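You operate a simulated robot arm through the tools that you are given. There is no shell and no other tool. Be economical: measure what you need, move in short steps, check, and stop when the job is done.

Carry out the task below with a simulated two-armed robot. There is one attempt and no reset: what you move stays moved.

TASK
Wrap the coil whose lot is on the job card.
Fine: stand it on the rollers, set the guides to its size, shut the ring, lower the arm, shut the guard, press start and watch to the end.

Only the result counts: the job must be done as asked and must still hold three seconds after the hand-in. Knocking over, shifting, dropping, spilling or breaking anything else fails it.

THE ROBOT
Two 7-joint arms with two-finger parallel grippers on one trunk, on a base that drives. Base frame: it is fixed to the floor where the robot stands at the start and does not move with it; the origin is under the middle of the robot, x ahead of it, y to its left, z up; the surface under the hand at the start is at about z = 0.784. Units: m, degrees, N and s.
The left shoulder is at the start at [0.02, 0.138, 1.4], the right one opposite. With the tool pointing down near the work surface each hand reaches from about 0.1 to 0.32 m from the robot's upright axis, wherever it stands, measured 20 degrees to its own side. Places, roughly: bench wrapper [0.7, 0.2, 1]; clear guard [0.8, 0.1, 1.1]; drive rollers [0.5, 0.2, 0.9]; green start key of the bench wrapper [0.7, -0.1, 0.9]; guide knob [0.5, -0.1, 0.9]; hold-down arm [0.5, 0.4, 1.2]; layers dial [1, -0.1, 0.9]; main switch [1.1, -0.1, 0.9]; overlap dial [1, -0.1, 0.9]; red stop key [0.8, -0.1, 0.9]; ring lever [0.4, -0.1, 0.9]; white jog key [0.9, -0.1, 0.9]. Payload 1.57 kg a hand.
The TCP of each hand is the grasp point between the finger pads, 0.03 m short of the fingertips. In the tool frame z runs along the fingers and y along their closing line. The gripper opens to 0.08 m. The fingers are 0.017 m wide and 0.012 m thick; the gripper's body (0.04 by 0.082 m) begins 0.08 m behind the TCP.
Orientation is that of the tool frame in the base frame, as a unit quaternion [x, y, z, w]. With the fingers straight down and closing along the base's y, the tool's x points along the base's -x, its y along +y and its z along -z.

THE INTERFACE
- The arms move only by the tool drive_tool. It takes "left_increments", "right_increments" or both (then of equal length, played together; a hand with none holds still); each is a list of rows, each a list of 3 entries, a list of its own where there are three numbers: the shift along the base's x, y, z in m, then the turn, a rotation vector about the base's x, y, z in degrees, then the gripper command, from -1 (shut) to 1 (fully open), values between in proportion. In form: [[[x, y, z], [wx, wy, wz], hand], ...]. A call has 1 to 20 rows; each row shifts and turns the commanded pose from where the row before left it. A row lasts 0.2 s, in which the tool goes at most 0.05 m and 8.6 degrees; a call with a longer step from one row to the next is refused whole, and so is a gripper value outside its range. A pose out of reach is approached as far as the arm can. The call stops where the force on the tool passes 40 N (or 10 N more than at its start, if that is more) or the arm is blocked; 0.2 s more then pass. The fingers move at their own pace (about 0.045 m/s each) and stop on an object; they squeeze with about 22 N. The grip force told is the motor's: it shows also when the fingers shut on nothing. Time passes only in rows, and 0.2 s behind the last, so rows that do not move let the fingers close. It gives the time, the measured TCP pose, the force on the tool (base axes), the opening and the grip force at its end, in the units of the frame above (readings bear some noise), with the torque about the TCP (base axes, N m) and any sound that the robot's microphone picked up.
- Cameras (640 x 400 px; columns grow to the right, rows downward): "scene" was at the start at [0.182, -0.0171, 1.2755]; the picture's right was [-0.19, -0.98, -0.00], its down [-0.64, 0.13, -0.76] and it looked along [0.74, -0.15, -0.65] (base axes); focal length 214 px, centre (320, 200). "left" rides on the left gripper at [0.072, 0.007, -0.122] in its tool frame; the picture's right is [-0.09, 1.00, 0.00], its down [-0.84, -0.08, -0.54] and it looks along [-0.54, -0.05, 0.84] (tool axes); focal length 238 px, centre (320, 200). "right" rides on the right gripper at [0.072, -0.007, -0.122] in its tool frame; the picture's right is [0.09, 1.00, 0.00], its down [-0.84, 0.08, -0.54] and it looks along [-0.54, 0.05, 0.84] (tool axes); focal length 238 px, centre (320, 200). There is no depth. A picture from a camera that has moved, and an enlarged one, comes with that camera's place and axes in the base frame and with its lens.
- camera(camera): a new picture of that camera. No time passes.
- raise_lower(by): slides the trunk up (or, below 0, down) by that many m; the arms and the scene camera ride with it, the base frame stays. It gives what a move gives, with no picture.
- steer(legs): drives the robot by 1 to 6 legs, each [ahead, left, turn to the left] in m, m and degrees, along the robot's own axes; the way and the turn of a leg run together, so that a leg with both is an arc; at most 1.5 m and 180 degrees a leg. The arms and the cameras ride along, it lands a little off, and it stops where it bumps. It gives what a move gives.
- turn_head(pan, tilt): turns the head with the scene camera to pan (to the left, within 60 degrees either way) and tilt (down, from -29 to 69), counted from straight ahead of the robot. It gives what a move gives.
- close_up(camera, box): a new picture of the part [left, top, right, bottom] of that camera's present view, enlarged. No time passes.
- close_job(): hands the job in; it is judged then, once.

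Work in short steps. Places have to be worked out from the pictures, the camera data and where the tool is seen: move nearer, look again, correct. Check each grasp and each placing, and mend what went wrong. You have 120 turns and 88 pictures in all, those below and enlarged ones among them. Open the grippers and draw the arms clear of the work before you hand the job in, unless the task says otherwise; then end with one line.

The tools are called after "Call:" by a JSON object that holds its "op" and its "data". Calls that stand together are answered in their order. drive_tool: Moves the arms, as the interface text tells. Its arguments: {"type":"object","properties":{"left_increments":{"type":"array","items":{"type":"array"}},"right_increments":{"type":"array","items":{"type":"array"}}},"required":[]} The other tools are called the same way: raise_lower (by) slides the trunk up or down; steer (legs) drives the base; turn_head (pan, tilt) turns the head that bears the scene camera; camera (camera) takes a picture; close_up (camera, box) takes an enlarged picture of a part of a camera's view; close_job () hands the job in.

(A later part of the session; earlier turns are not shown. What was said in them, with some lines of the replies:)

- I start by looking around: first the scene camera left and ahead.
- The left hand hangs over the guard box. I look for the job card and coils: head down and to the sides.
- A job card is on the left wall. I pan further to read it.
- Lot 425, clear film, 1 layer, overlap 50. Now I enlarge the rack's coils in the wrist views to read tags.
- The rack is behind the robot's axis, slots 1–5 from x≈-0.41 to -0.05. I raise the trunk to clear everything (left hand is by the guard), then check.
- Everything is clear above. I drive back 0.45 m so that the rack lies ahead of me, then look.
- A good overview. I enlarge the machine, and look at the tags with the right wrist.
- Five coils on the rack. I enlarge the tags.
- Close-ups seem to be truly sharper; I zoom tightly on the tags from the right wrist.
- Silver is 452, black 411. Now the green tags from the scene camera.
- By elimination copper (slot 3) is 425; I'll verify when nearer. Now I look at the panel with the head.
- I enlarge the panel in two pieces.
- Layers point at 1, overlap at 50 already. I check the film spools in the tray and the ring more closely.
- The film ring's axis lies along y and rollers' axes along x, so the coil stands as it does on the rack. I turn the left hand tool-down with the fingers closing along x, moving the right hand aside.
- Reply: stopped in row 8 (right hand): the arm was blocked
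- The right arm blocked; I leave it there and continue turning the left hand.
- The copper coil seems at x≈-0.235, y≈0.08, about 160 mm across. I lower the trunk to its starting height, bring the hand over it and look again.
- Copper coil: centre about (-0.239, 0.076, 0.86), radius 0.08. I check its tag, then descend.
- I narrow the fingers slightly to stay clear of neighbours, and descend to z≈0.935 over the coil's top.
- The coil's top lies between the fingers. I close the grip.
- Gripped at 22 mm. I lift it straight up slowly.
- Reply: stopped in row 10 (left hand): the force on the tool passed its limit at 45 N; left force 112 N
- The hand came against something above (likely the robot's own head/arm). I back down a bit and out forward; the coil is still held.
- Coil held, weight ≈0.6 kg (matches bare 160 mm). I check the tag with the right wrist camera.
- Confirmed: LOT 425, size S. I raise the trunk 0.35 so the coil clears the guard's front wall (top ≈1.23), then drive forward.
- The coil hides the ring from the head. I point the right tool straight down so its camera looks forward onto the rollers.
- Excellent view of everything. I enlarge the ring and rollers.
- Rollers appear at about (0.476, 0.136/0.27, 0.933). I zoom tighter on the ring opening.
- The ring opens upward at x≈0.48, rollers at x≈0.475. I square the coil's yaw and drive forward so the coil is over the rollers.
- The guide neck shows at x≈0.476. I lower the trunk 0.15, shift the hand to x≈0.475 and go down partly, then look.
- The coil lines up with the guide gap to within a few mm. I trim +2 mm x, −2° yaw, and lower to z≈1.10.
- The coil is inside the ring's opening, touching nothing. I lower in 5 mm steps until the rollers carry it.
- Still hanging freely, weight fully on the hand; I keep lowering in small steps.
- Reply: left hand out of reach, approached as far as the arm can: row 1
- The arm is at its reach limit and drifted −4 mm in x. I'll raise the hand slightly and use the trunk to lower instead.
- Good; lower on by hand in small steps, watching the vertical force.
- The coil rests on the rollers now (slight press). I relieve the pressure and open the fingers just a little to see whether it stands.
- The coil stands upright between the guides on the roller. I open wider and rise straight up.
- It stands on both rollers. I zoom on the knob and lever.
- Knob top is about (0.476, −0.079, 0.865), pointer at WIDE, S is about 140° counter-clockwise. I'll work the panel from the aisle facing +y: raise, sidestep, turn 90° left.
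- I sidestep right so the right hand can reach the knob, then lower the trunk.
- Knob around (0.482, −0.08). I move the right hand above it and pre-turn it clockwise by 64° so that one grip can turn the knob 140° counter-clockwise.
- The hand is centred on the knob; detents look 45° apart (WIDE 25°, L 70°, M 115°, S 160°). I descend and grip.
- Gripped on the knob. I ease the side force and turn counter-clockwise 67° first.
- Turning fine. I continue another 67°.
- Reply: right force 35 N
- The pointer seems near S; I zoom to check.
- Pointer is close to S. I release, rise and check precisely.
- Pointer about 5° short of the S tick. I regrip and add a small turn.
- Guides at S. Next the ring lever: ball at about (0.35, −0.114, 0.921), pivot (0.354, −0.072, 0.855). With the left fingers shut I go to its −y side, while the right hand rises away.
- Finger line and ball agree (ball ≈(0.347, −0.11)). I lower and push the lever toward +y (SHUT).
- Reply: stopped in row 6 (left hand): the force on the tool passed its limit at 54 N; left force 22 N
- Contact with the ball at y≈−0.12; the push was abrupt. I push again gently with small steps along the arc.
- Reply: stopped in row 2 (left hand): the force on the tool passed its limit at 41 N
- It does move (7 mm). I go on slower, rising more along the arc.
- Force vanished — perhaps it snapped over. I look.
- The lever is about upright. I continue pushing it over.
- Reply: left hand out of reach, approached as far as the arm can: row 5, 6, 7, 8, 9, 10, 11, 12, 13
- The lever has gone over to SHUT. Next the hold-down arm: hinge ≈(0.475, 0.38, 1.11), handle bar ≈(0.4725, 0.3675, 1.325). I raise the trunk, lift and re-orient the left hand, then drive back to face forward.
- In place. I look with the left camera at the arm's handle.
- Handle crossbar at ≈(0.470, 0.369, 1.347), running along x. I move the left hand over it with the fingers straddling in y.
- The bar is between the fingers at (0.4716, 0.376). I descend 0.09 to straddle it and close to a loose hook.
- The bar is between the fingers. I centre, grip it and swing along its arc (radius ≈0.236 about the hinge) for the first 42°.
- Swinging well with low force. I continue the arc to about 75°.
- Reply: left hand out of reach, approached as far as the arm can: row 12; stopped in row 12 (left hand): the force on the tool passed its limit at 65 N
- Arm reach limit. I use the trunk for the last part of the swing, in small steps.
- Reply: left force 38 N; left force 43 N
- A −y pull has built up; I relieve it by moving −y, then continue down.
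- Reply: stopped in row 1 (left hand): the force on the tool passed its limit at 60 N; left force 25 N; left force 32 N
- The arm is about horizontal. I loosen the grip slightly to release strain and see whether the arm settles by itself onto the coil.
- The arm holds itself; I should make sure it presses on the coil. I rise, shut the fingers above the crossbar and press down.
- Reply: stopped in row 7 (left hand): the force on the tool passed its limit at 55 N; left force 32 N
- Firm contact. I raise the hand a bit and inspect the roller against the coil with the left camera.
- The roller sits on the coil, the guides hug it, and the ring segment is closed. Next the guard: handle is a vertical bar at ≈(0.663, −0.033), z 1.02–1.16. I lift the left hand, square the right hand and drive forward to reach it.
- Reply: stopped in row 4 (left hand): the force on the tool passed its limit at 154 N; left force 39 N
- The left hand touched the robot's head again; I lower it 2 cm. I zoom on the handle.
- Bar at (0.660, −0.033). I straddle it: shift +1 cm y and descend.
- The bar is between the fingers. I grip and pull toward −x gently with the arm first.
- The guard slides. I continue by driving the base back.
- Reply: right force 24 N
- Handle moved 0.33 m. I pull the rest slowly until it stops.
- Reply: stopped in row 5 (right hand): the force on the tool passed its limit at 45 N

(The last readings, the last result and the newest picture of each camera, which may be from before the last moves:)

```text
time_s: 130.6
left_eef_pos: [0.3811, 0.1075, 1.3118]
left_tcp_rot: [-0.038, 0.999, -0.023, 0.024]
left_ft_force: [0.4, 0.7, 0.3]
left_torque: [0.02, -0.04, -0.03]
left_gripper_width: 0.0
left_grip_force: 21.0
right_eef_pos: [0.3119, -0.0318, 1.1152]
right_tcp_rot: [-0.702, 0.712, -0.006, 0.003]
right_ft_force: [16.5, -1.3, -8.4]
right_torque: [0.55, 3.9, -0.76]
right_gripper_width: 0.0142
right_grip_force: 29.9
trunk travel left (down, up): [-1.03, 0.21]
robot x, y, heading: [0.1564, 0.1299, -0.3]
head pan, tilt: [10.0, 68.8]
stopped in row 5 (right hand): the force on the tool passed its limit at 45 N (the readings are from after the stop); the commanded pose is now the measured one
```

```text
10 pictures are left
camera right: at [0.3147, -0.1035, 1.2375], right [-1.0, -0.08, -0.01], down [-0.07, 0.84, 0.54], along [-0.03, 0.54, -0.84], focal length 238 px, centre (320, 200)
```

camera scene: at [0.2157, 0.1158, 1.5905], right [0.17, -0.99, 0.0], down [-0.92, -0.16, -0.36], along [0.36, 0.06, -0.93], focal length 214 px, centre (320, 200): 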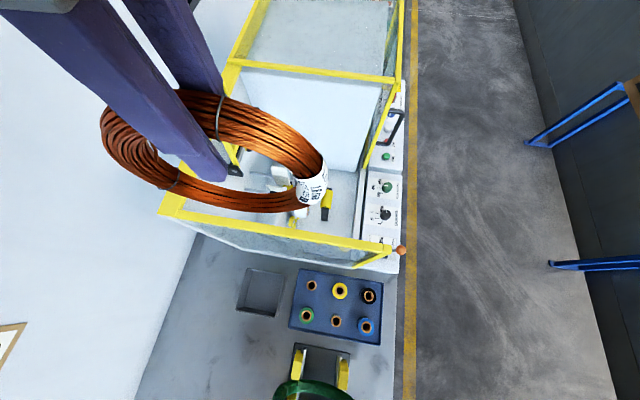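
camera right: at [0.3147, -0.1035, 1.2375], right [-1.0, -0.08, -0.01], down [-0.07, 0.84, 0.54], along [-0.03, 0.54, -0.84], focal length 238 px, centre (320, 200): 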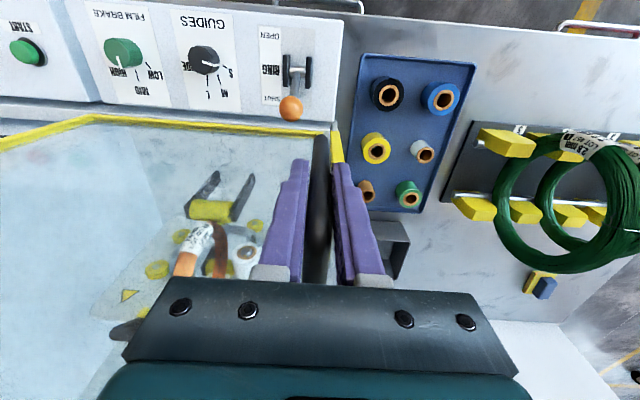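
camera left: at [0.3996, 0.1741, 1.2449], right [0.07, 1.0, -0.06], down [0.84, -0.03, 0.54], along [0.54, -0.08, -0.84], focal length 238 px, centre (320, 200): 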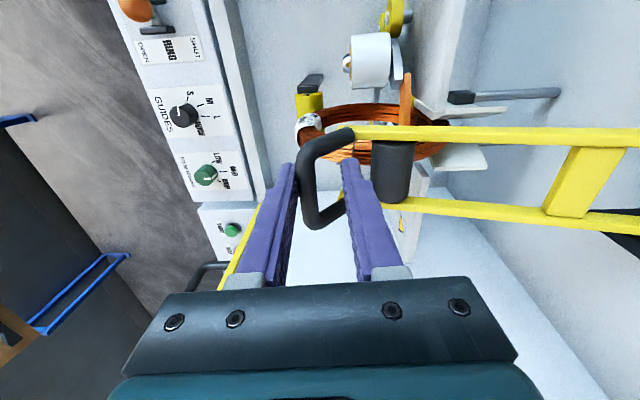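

The guard has come up against its stop (45 N, 0.35 m travelled). I open, rise clear, and drive to the aisle side for the start key.

Call:
{"op": "drive_tool", "data": {"right_increments": [[[0, 0, 0], [0, 0, 0], 0.3], [[0, 0, 0], [0, 0, 0], 0.3], [[0, 0, 0.02], [0, 0, 0], 0.3], [[0, 0, 0.03], [0, 0, 0], 0.3], [[0, 0, 0.03], [0, 0, 0], 0.3], [[0, 0, 0.03], [0, 0, 0], 0.3], [[0, 0, 0.03], [0, 0, 0], 0.3], [[0, 0, 0.03], [0, 0, 0], 0.3], [[0, 0, 0.03], [0, 0, 0], -1], [[0, 0, 0], [0, 0, 0], -1]]}}

Call:
{"op": "raise_lower", "data": {"by": 0.1}}

Call:
{"op": "steer", "data": {"legs": [[0, -0.43, 0], [0, 0, 90], [0, -0.48, 0]]}}

```text
time_s: 132.8
left_eef_pos: [0.38, 0.1075, 1.3111]
left_tcp_rot: [-0.038, 0.999, -0.022, 0.023]
left_ft_force: [0.2, -0.4, 1.5]
left_torque: [-0.01, -0.05, 0.0]
left_gripper_width: 0.0
left_grip_force: 21.2
right_eef_pos: [0.3123, -0.0284, 1.3129]
right_tcp_rot: [-0.703, 0.711, -0.004, 0.002]
right_ft_force: [0.2, -0.4, 0.8]
right_torque: [-0.01, 0.0, -0.01]
right_gripper_width: 0.0002
right_grip_force: 0.2
trunk travel left (down, up): [-1.03, 0.21]
robot x, y, heading: [0.1569, 0.1306, -0.5]
head pan, tilt: [10.0, 68.8]
```

```text
time_s: 134.1
left_eef_pos: [0.3789, 0.1071, 1.4108]
left_tcp_rot: [-0.037, 0.999, -0.023, 0.022]
left_ft_force: [0.2, 0.3, 0.2]
left_torque: [0.02, -0.02, -0.03]
left_gripper_width: 0.0
left_grip_force: 21.0
right_eef_pos: [0.3117, -0.0289, 1.4124]
right_tcp_rot: [-0.703, 0.711, -0.004, 0.002]
right_ft_force: [-1.2, 0.1, 0.5]
right_torque: [-0.01, 0.01, 0.03]
right_gripper_width: 0.0002
right_grip_force: 21.3
trunk travel left (down, up): [-1.13, 0.11]
robot x, y, heading: [0.1548, 0.1326, -0.3]
head pan, tilt: [10.0, 68.8]
```

```text
time_s: 143.2
left_eef_pos: [0.6364, -0.0378, 1.4113]
left_tcp_rot: [0.76, -0.649, -0.001, -0.031]
left_ft_force: [-0.3, 0.6, 0.3]
left_torque: [0.01, 0.0, 0.0]
left_gripper_width: 0.0001
left_grip_force: 21.6
right_eef_pos: [0.7771, -0.0958, 1.4129]
right_tcp_rot: [0.999, 0.036, 0.002, -0.004]
right_ft_force: [0.2, 0.1, 0.4]
right_torque: [0.0, 0.0, 0.01]
right_gripper_width: 0.0002
right_grip_force: 20.9
trunk travel left (down, up): [-1.13, 0.11]
robot x, y, heading: [0.6299, -0.2648, 94.5]
head pan, tilt: [10.0, 68.8]
```

I pull the left hand back from the guard side, then lower the trunk and look for the start key.

Call:
{"op": "drive_tool", "data": {"left_increments": [[[0, -0.02, 0], [0, 0, 0], -1], [[0, -0.02, 0], [0, 0, 0], -1], [[0, -0.02, 0], [0, 0, 0], -1]]}}

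Call:
{"op": "raise_lower", "data": {"by": -0.28}}

Call:
{"op": "camera", "data": {"camera": "right"}}

```text
time_s: 144.1
left_eef_pos: [0.6334, -0.0209, 1.4154]
left_tcp_rot: [0.822, -0.565, -0.04, -0.064]
left_ft_force: [0.0, 0.2, 0.8]
left_torque: [-0.01, 0.02, 0.0]
left_gripper_width: 0.0
left_grip_force: 21.3
right_eef_pos: [0.7778, -0.0964, 1.4126]
right_tcp_rot: [0.999, 0.036, 0.0, -0.003]
right_ft_force: [-0.1, 0.7, 0.3]
right_torque: [0.02, -0.02, 0.01]
right_gripper_width: 0.0
right_grip_force: 21.7
trunk travel left (down, up): [-1.13, 0.11]
robot x, y, heading: [0.6332, -0.2619, 94.6]
head pan, tilt: [10.0, 68.8]
stopped in row 3 (left hand): the arm was blocked; the commanded pose is now the measured one
```

```text
time_s: 146.9
left_eef_pos: [0.6326, -0.0207, 1.1336]
left_tcp_rot: [0.822, -0.565, -0.04, -0.063]
left_ft_force: [0.0, -0.6, 1.3]
left_torque: [0.0, 0.0, -0.03]
left_gripper_width: 0.0
left_grip_force: 21.1
right_eef_pos: [0.7781, -0.0959, 1.1338]
right_tcp_rot: [0.999, 0.036, 0.002, -0.004]
right_ft_force: [-0.6, 0.1, 0.1]
right_torque: [-0.02, -0.01, 0.02]
right_gripper_width: 0.0001
right_grip_force: 21.6
trunk travel left (down, up): [-0.85, 0.39]
robot x, y, heading: [0.6296, -0.2669, 94.5]
head pan, tilt: [10.0, 68.8]
```

```text
9 pictures are left
camera right: at [0.8476, -0.0841, 1.2551], right [0.16, -0.99, -0.01], down [-0.83, -0.14, 0.54], along [-0.53, -0.08, -0.84], focal length 238 px, centre (320, 200)
```

right: 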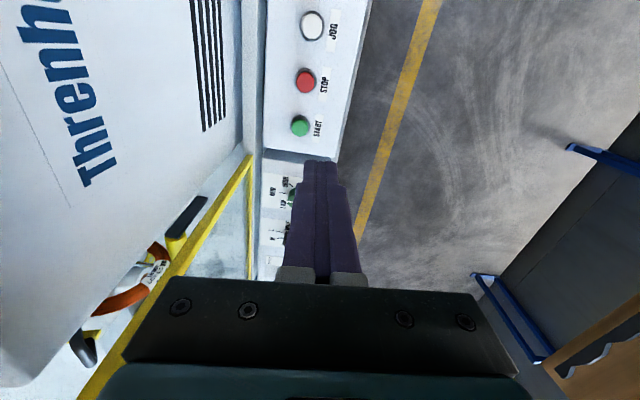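

Start key estimated at ≈(0.733, −0.065, 0.84–0.87). I move the closed right fingers above it and look.

Call:
{"op": "drive_tool", "data": {"right_increments": [[[-0.011, 0.008, -0.03], [0, 0, 0], -1], [[-0.011, 0.008, -0.03], [0, 0, 0], -1], [[-0.011, 0.008, -0.03], [0, 0, 0], -1], [[-0.011, 0.007, -0.03], [0, 0, 0], -1], [[0, 0, -0.03], [0, 0, 0], -1]]}}

Call:
{"op": "camera", "data": {"camera": "right"}}

```text
time_s: 148.1
left_eef_pos: [0.6328, -0.0221, 1.1339]
left_tcp_rot: [0.822, -0.565, -0.04, -0.063]
left_ft_force: [-0.6, 0.2, -0.4]
left_torque: [-0.01, -0.04, -0.02]
left_gripper_width: 0.0001
left_grip_force: 21.7
right_eef_pos: [0.736, -0.068, 0.9841]
right_tcp_rot: [0.999, 0.037, 0.001, -0.004]
right_ft_force: [-0.5, 0.8, 0.5]
right_torque: [0.02, -0.01, -0.01]
right_gripper_width: 0.0
right_grip_force: 21.4
trunk travel left (down, up): [-0.85, 0.39]
robot x, y, heading: [0.6316, -0.2653, 94.4]
head pan, tilt: [10.0, 68.8]
```

```text
8 pictures are left
camera right: at [0.806, -0.056, 1.1063], right [0.16, -0.99, -0.01], down [-0.83, -0.14, 0.54], along [-0.53, -0.08, -0.84], focal length 238 px, centre (320, 200)
```

right: 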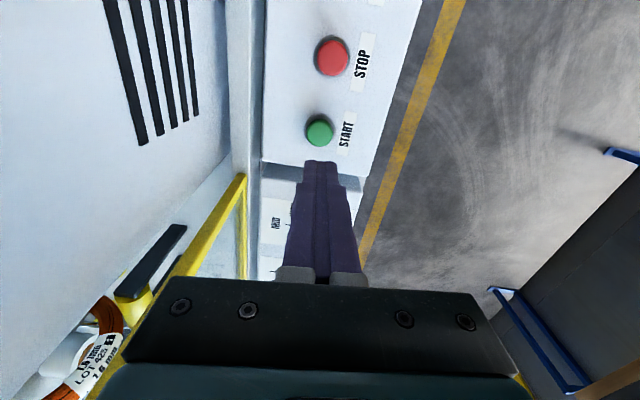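

Hand right over the key (top ≈ z 0.858). I descend and press in small steps.

Call:
{"op": "drive_tool", "data": {"right_increments": [[[0, 0.002, -0.03], [0, 0, 0], -1], [[0, 0, -0.03], [0, 0, 0], -1], [[0, 0, -0.024], [0, 0, 0], -1], [[0, 0, -0.004], [0, 0, 0], -1], [[0, 0, -0.004], [0, 0, 0], -1], [[0, 0, -0.004], [0, 0, 0], -1], [[0, 0, -0.003], [0, 0, 0], -1], [[0, 0, -0.003], [0, 0, 0], -1], [[0, 0, -0.003], [0, 0, 0], -1]]}}

```text
time_s: 150.1
left_eef_pos: [0.6332, -0.0206, 1.1336]
left_tcp_rot: [0.822, -0.565, -0.039, -0.063]
left_ft_force: [0.8, 0.3, -0.6]
left_torque: [0.01, -0.01, -0.01]
left_gripper_width: 0.0
left_grip_force: 21.0
right_eef_pos: [0.7333, -0.0628, 0.8778]
right_tcp_rot: [0.999, 0.036, 0.0, -0.003]
right_ft_force: [1.3, -5.0, 21.6]
right_torque: [-0.21, 0.05, -0.01]
right_gripper_width: 0.0
right_grip_force: 21.7
trunk travel left (down, up): [-0.85, 0.39]
robot x, y, heading: [0.6334, -0.2644, 94.4]
head pan, tilt: [10.0, 68.8]
heard: click
```

A click was heard. I lift off and watch.

Call:
{"op": "drive_tool", "data": {"right_increments": [[[0, 0, 0.02], [0, 0, 0], -1], [[0, 0, 0.03], [0, 0, 0], -1], [[0, 0, 0.03], [0, 0, 0], -1], [[0, 0, 0.03], [0, 0, 0], -1], [[0, 0, 0.03], [0, 0, 0], -1]]}}

Call:
{"op": "turn_head", "data": {"pan": 0, "tilt": 25}}

Call:
{"op": "camera", "data": {"camera": "scene"}}

```text
time_s: 151.3
left_eef_pos: [0.6327, -0.0198, 1.1332]
left_tcp_rot: [0.822, -0.565, -0.04, -0.063]
left_ft_force: [-0.1, -0.4, -0.7]
left_torque: [-0.01, 0.04, 0.01]
left_gripper_width: 0.0001
left_grip_force: 21.2
right_eef_pos: [0.7339, -0.0617, 1.0174]
right_tcp_rot: [0.999, 0.036, 0.002, -0.004]
right_ft_force: [0.5, 0.1, -0.1]
right_torque: [-0.01, -0.03, -0.03]
right_gripper_width: 0.0
right_grip_force: 21.4
trunk travel left (down, up): [-0.85, 0.39]
robot x, y, heading: [0.6349, -0.2648, 95.0]
head pan, tilt: [10.0, 68.8]
```

```text
time_s: 152.4
left_eef_pos: [0.6358, -0.017, 1.1387]
left_tcp_rot: [0.823, -0.563, -0.038, -0.069]
left_ft_force: [0.0, -0.6, -0.2]
left_torque: [-0.01, 0.05, -0.01]
left_gripper_width: 0.0
left_grip_force: 21.5
right_eef_pos: [0.7328, -0.0614, 1.0182]
right_tcp_rot: [0.999, 0.037, 0.002, -0.003]
right_ft_force: [-0.9, 0.2, -0.1]
right_torque: [-0.01, 0.01, 0.01]
right_gripper_width: 0.0
right_grip_force: 21.1
trunk travel left (down, up): [-0.85, 0.39]
robot x, y, heading: [0.6316, -0.2645, 94.3]
head pan, tilt: [0.0, 25.0]
```

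```text
7 pictures are left
camera scene: at [0.6175, -0.1089, 1.3161], right [0.99, 0.12, 0.0], down [0.11, -0.92, -0.37], along [-0.04, 0.37, -0.93], focal length 214 px, centre (320, 200)
```

scene: 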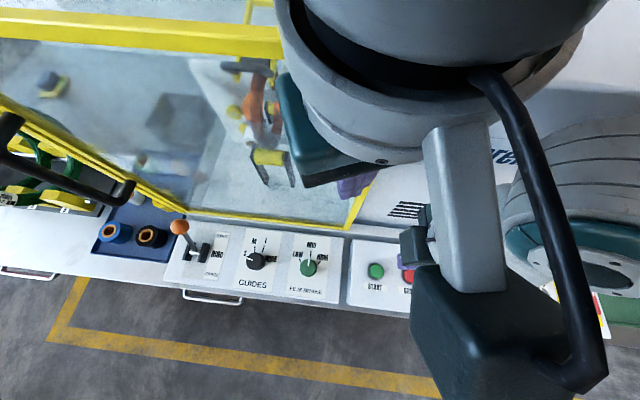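

The guard is shut in front. I back away from the machine to clear the view and read the display.

Call:
{"op": "steer", "data": {"legs": [[-0.45, 0, 0]]}}

Call:
{"op": "turn_head", "data": {"pan": 0, "tilt": 15}}

Call:
{"op": "camera", "data": {"camera": "scene"}}

```text
time_s: 155.2
left_eef_pos: [0.6713, -0.4757, 1.1365]
left_tcp_rot: [0.821, -0.565, -0.039, -0.068]
left_ft_force: [-0.2, -0.4, 0.7]
left_torque: [-0.04, -0.01, -0.03]
left_gripper_width: 0.0002
left_grip_force: 21.2
right_eef_pos: [0.7694, -0.5206, 1.0165]
right_tcp_rot: [0.999, 0.032, 0.001, -0.004]
right_ft_force: [0.1, 0.4, 0.4]
right_torque: [0.0, 0.01, -0.02]
right_gripper_width: 0.0
right_grip_force: 21.3
trunk travel left (down, up): [-0.85, 0.39]
robot x, y, heading: [0.665, -0.7238, 93.9]
head pan, tilt: [0.0, 25.0]
```

```text
time_s: 155.9
left_eef_pos: [0.6721, -0.4696, 1.1399]
left_tcp_rot: [0.825, -0.558, -0.04, -0.074]
left_ft_force: [0.7, 0.3, 0.0]
left_torque: [0.02, 0.01, 0.01]
left_gripper_width: 0.0003
left_grip_force: 21.2
right_eef_pos: [0.7683, -0.5215, 1.0182]
right_tcp_rot: [0.999, 0.032, 0.002, -0.005]
right_ft_force: [0.1, 0.2, -0.9]
right_torque: [0.04, -0.03, -0.01]
right_gripper_width: 0.0
right_grip_force: 21.3
trunk travel left (down, up): [-0.85, 0.39]
robot x, y, heading: [0.6665, -0.7244, 94.3]
head pan, tilt: [0.0, 15.0]
```

```text
6 pictures are left
camera scene: at [0.6548, -0.5615, 1.3211], right [1.0, 0.07, 0.0], down [0.06, -0.89, -0.45], along [-0.03, 0.45, -0.89], focal length 214 px, centre (320, 200)
```

scene: 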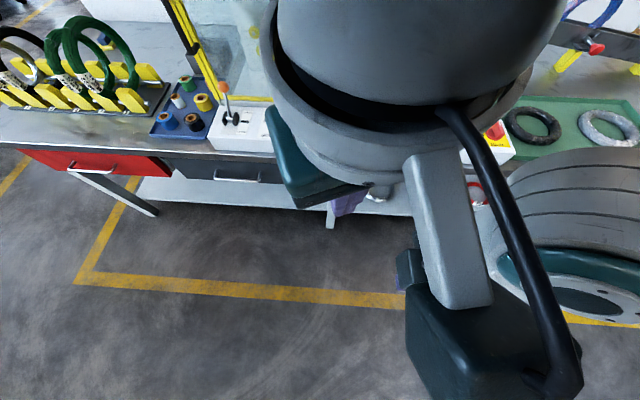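

The left wrist blocks the head. I move the left hand forward-left and down in free space, then aim the head again.

Call:
{"op": "drive_tool", "data": {"left_increments": [[[-0.02, 0.01, -0.02], [0, 0, 0], 0], [[-0.02, 0.01, -0.02], [0, 0, 0], 0], [[-0.02, 0.01, -0.02], [0, 0, 0], 0], [[-0.02, 0.01, -0.02], [0, 0, 0], 0], [[-0.02, 0.01, -0.02], [0, 0, 0], 0], [[-0.02, 0.01, -0.02], [0, 0, 0], 0]]}}

Call:
{"op": "raise_lower", "data": {"by": 0.3}}

Call:
{"op": "turn_head", "data": {"pan": 5, "tilt": 25}}

Call:
{"op": "camera", "data": {"camera": "scene"}}

```text
time_s: 157.3
left_eef_pos: [0.5515, -0.4135, 1.0155]
left_tcp_rot: [0.821, -0.566, -0.039, -0.068]
left_ft_force: [0.6, 0.2, -0.3]
left_torque: [-0.01, 0.01, -0.01]
left_gripper_width: 0.0403
left_grip_force: 0.1
right_eef_pos: [0.7708, -0.5207, 1.018]
right_tcp_rot: [0.999, 0.032, 0.002, -0.005]
right_ft_force: [-0.6, -0.6, -0.1]
right_torque: [0.01, -0.01, 0.03]
right_gripper_width: 0.0002
right_grip_force: 21.6
trunk travel left (down, up): [-0.85, 0.39]
robot x, y, heading: [0.6672, -0.7231, 94.0]
head pan, tilt: [0.0, 15.0]
```

```text
time_s: 160.3
left_eef_pos: [0.5523, -0.4139, 1.315]
left_tcp_rot: [0.82, -0.566, -0.038, -0.067]
left_ft_force: [-1.1, 0.7, 0.1]
left_torque: [-0.02, 0.0, 0.0]
left_gripper_width: 0.0401
left_grip_force: 0.1
right_eef_pos: [0.7694, -0.5209, 1.3191]
right_tcp_rot: [0.999, 0.032, 0.002, -0.005]
right_ft_force: [0.0, 0.7, -0.4]
right_torque: [-0.01, 0.0, 0.01]
right_gripper_width: 0.0
right_grip_force: 21.1
trunk travel left (down, up): [-1.15, 0.09]
robot x, y, heading: [0.6667, -0.724, 94.1]
head pan, tilt: [0.0, 15.0]
```

```text
time_s: 161.0
left_eef_pos: [0.5526, -0.413, 1.3157]
left_tcp_rot: [0.821, -0.566, -0.039, -0.068]
left_ft_force: [-0.2, -0.5, 0.5]
left_torque: [-0.01, 0.02, 0.03]
left_gripper_width: 0.0399
left_grip_force: 0.0
right_eef_pos: [0.7697, -0.5221, 1.3179]
right_tcp_rot: [0.999, 0.032, 0.001, -0.004]
right_ft_force: [0.3, -0.2, 0.9]
right_torque: [-0.01, -0.01, -0.01]
right_gripper_width: 0.0
right_grip_force: 20.9
trunk travel left (down, up): [-1.15, 0.09]
robot x, y, heading: [0.6651, -0.7229, 94.1]
head pan, tilt: [5.0, 25.0]
```

```text
5 pictures are left
camera scene: at [0.6447, -0.5331, 1.675], right [0.99, 0.16, 0.0], down [0.07, -0.42, -0.91], along [-0.14, 0.9, -0.42], focal length 214 px, centre (320, 200)
```

scene: 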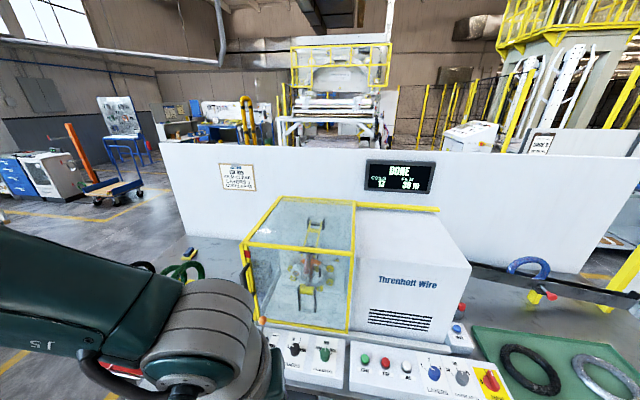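

Display seems to say DONE. I zoom on the display and the coil.

Call:
{"op": "close_up", "data": {"camera": "scene", "box": [360, 155, 440, 200]}}

Call:
{"op": "close_up", "data": {"camera": "scene", "box": [235, 195, 365, 335]}}

```text
8.00 times, centred on (400, 178) of scene
camera zoom: at [0.6447, -0.5331, 1.675], right [0.99, 0.16, 0.0], down [0.07, -0.42, -0.91], along [-0.14, 0.9, -0.42], focal length 1716 px, centre (-320, 380)
```

zoom: 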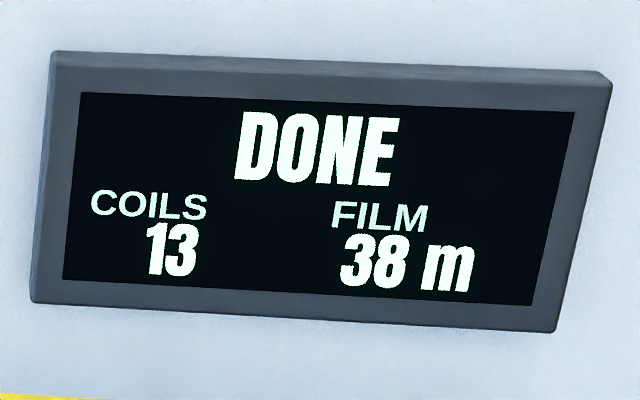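

```text
2.86 times, centred on (300, 265) of scene
camera zoom: at [0.6447, -0.5331, 1.675], right [0.99, 0.16, 0.0], down [0.07, -0.42, -0.91], along [-0.14, 0.9, -0.42], focal length 613 px, centre (377, 14)
```

zoom: 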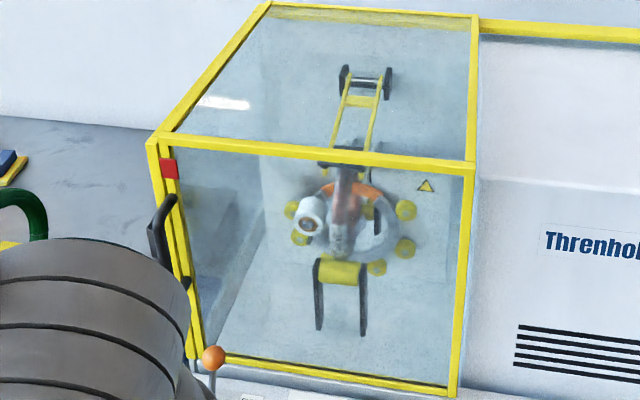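

DONE, coil 13 counted, coil wrapped behind the shut guard. I open the right gripper and hand in.

Call:
{"op": "drive_tool", "data": {"left_increments": [[[0, 0, 0], [0, 0, 0], 1], [[0, 0, 0], [0, 0, 0], 1], [[0, 0, 0], [0, 0, 0], 1], [[0, 0, 0], [0, 0, 0], 1]], "right_increments": [[[0, 0, 0], [0, 0, 0], 1], [[0, 0, 0], [0, 0, 0], 1], [[0, 0, 0], [0, 0, 0], 1], [[0, 0, 0], [0, 0, 0], 1]]}}

Call:
{"op": "close_job", "data": {}}

```text
time_s: 162.0
left_eef_pos: [0.5528, -0.4139, 1.3152]
left_tcp_rot: [0.82, -0.567, -0.04, -0.068]
left_ft_force: [-0.6, -0.5, -0.9]
left_torque: [0.03, -0.01, -0.03]
left_gripper_width: 0.0801
left_grip_force: 0.0
right_eef_pos: [0.7706, -0.5202, 1.3184]
right_tcp_rot: [0.999, 0.032, 0.003, -0.005]
right_ft_force: [-0.7, -0.3, -0.2]
right_torque: [0.01, 0.0, -0.01]
right_gripper_width: 0.0799
right_grip_force: 0.1
trunk travel left (down, up): [-1.15, 0.09]
robot x, y, heading: [0.6663, -0.7238, 94.2]
head pan, tilt: [5.0, 25.0]
```

```text
The job is handed in.
```

The coil for LOT 425 (copper, size S) is wrapped: the display shows DONE, the coil count went from 12 to 13, both arms are clear with grippers open, and the job is handed in.
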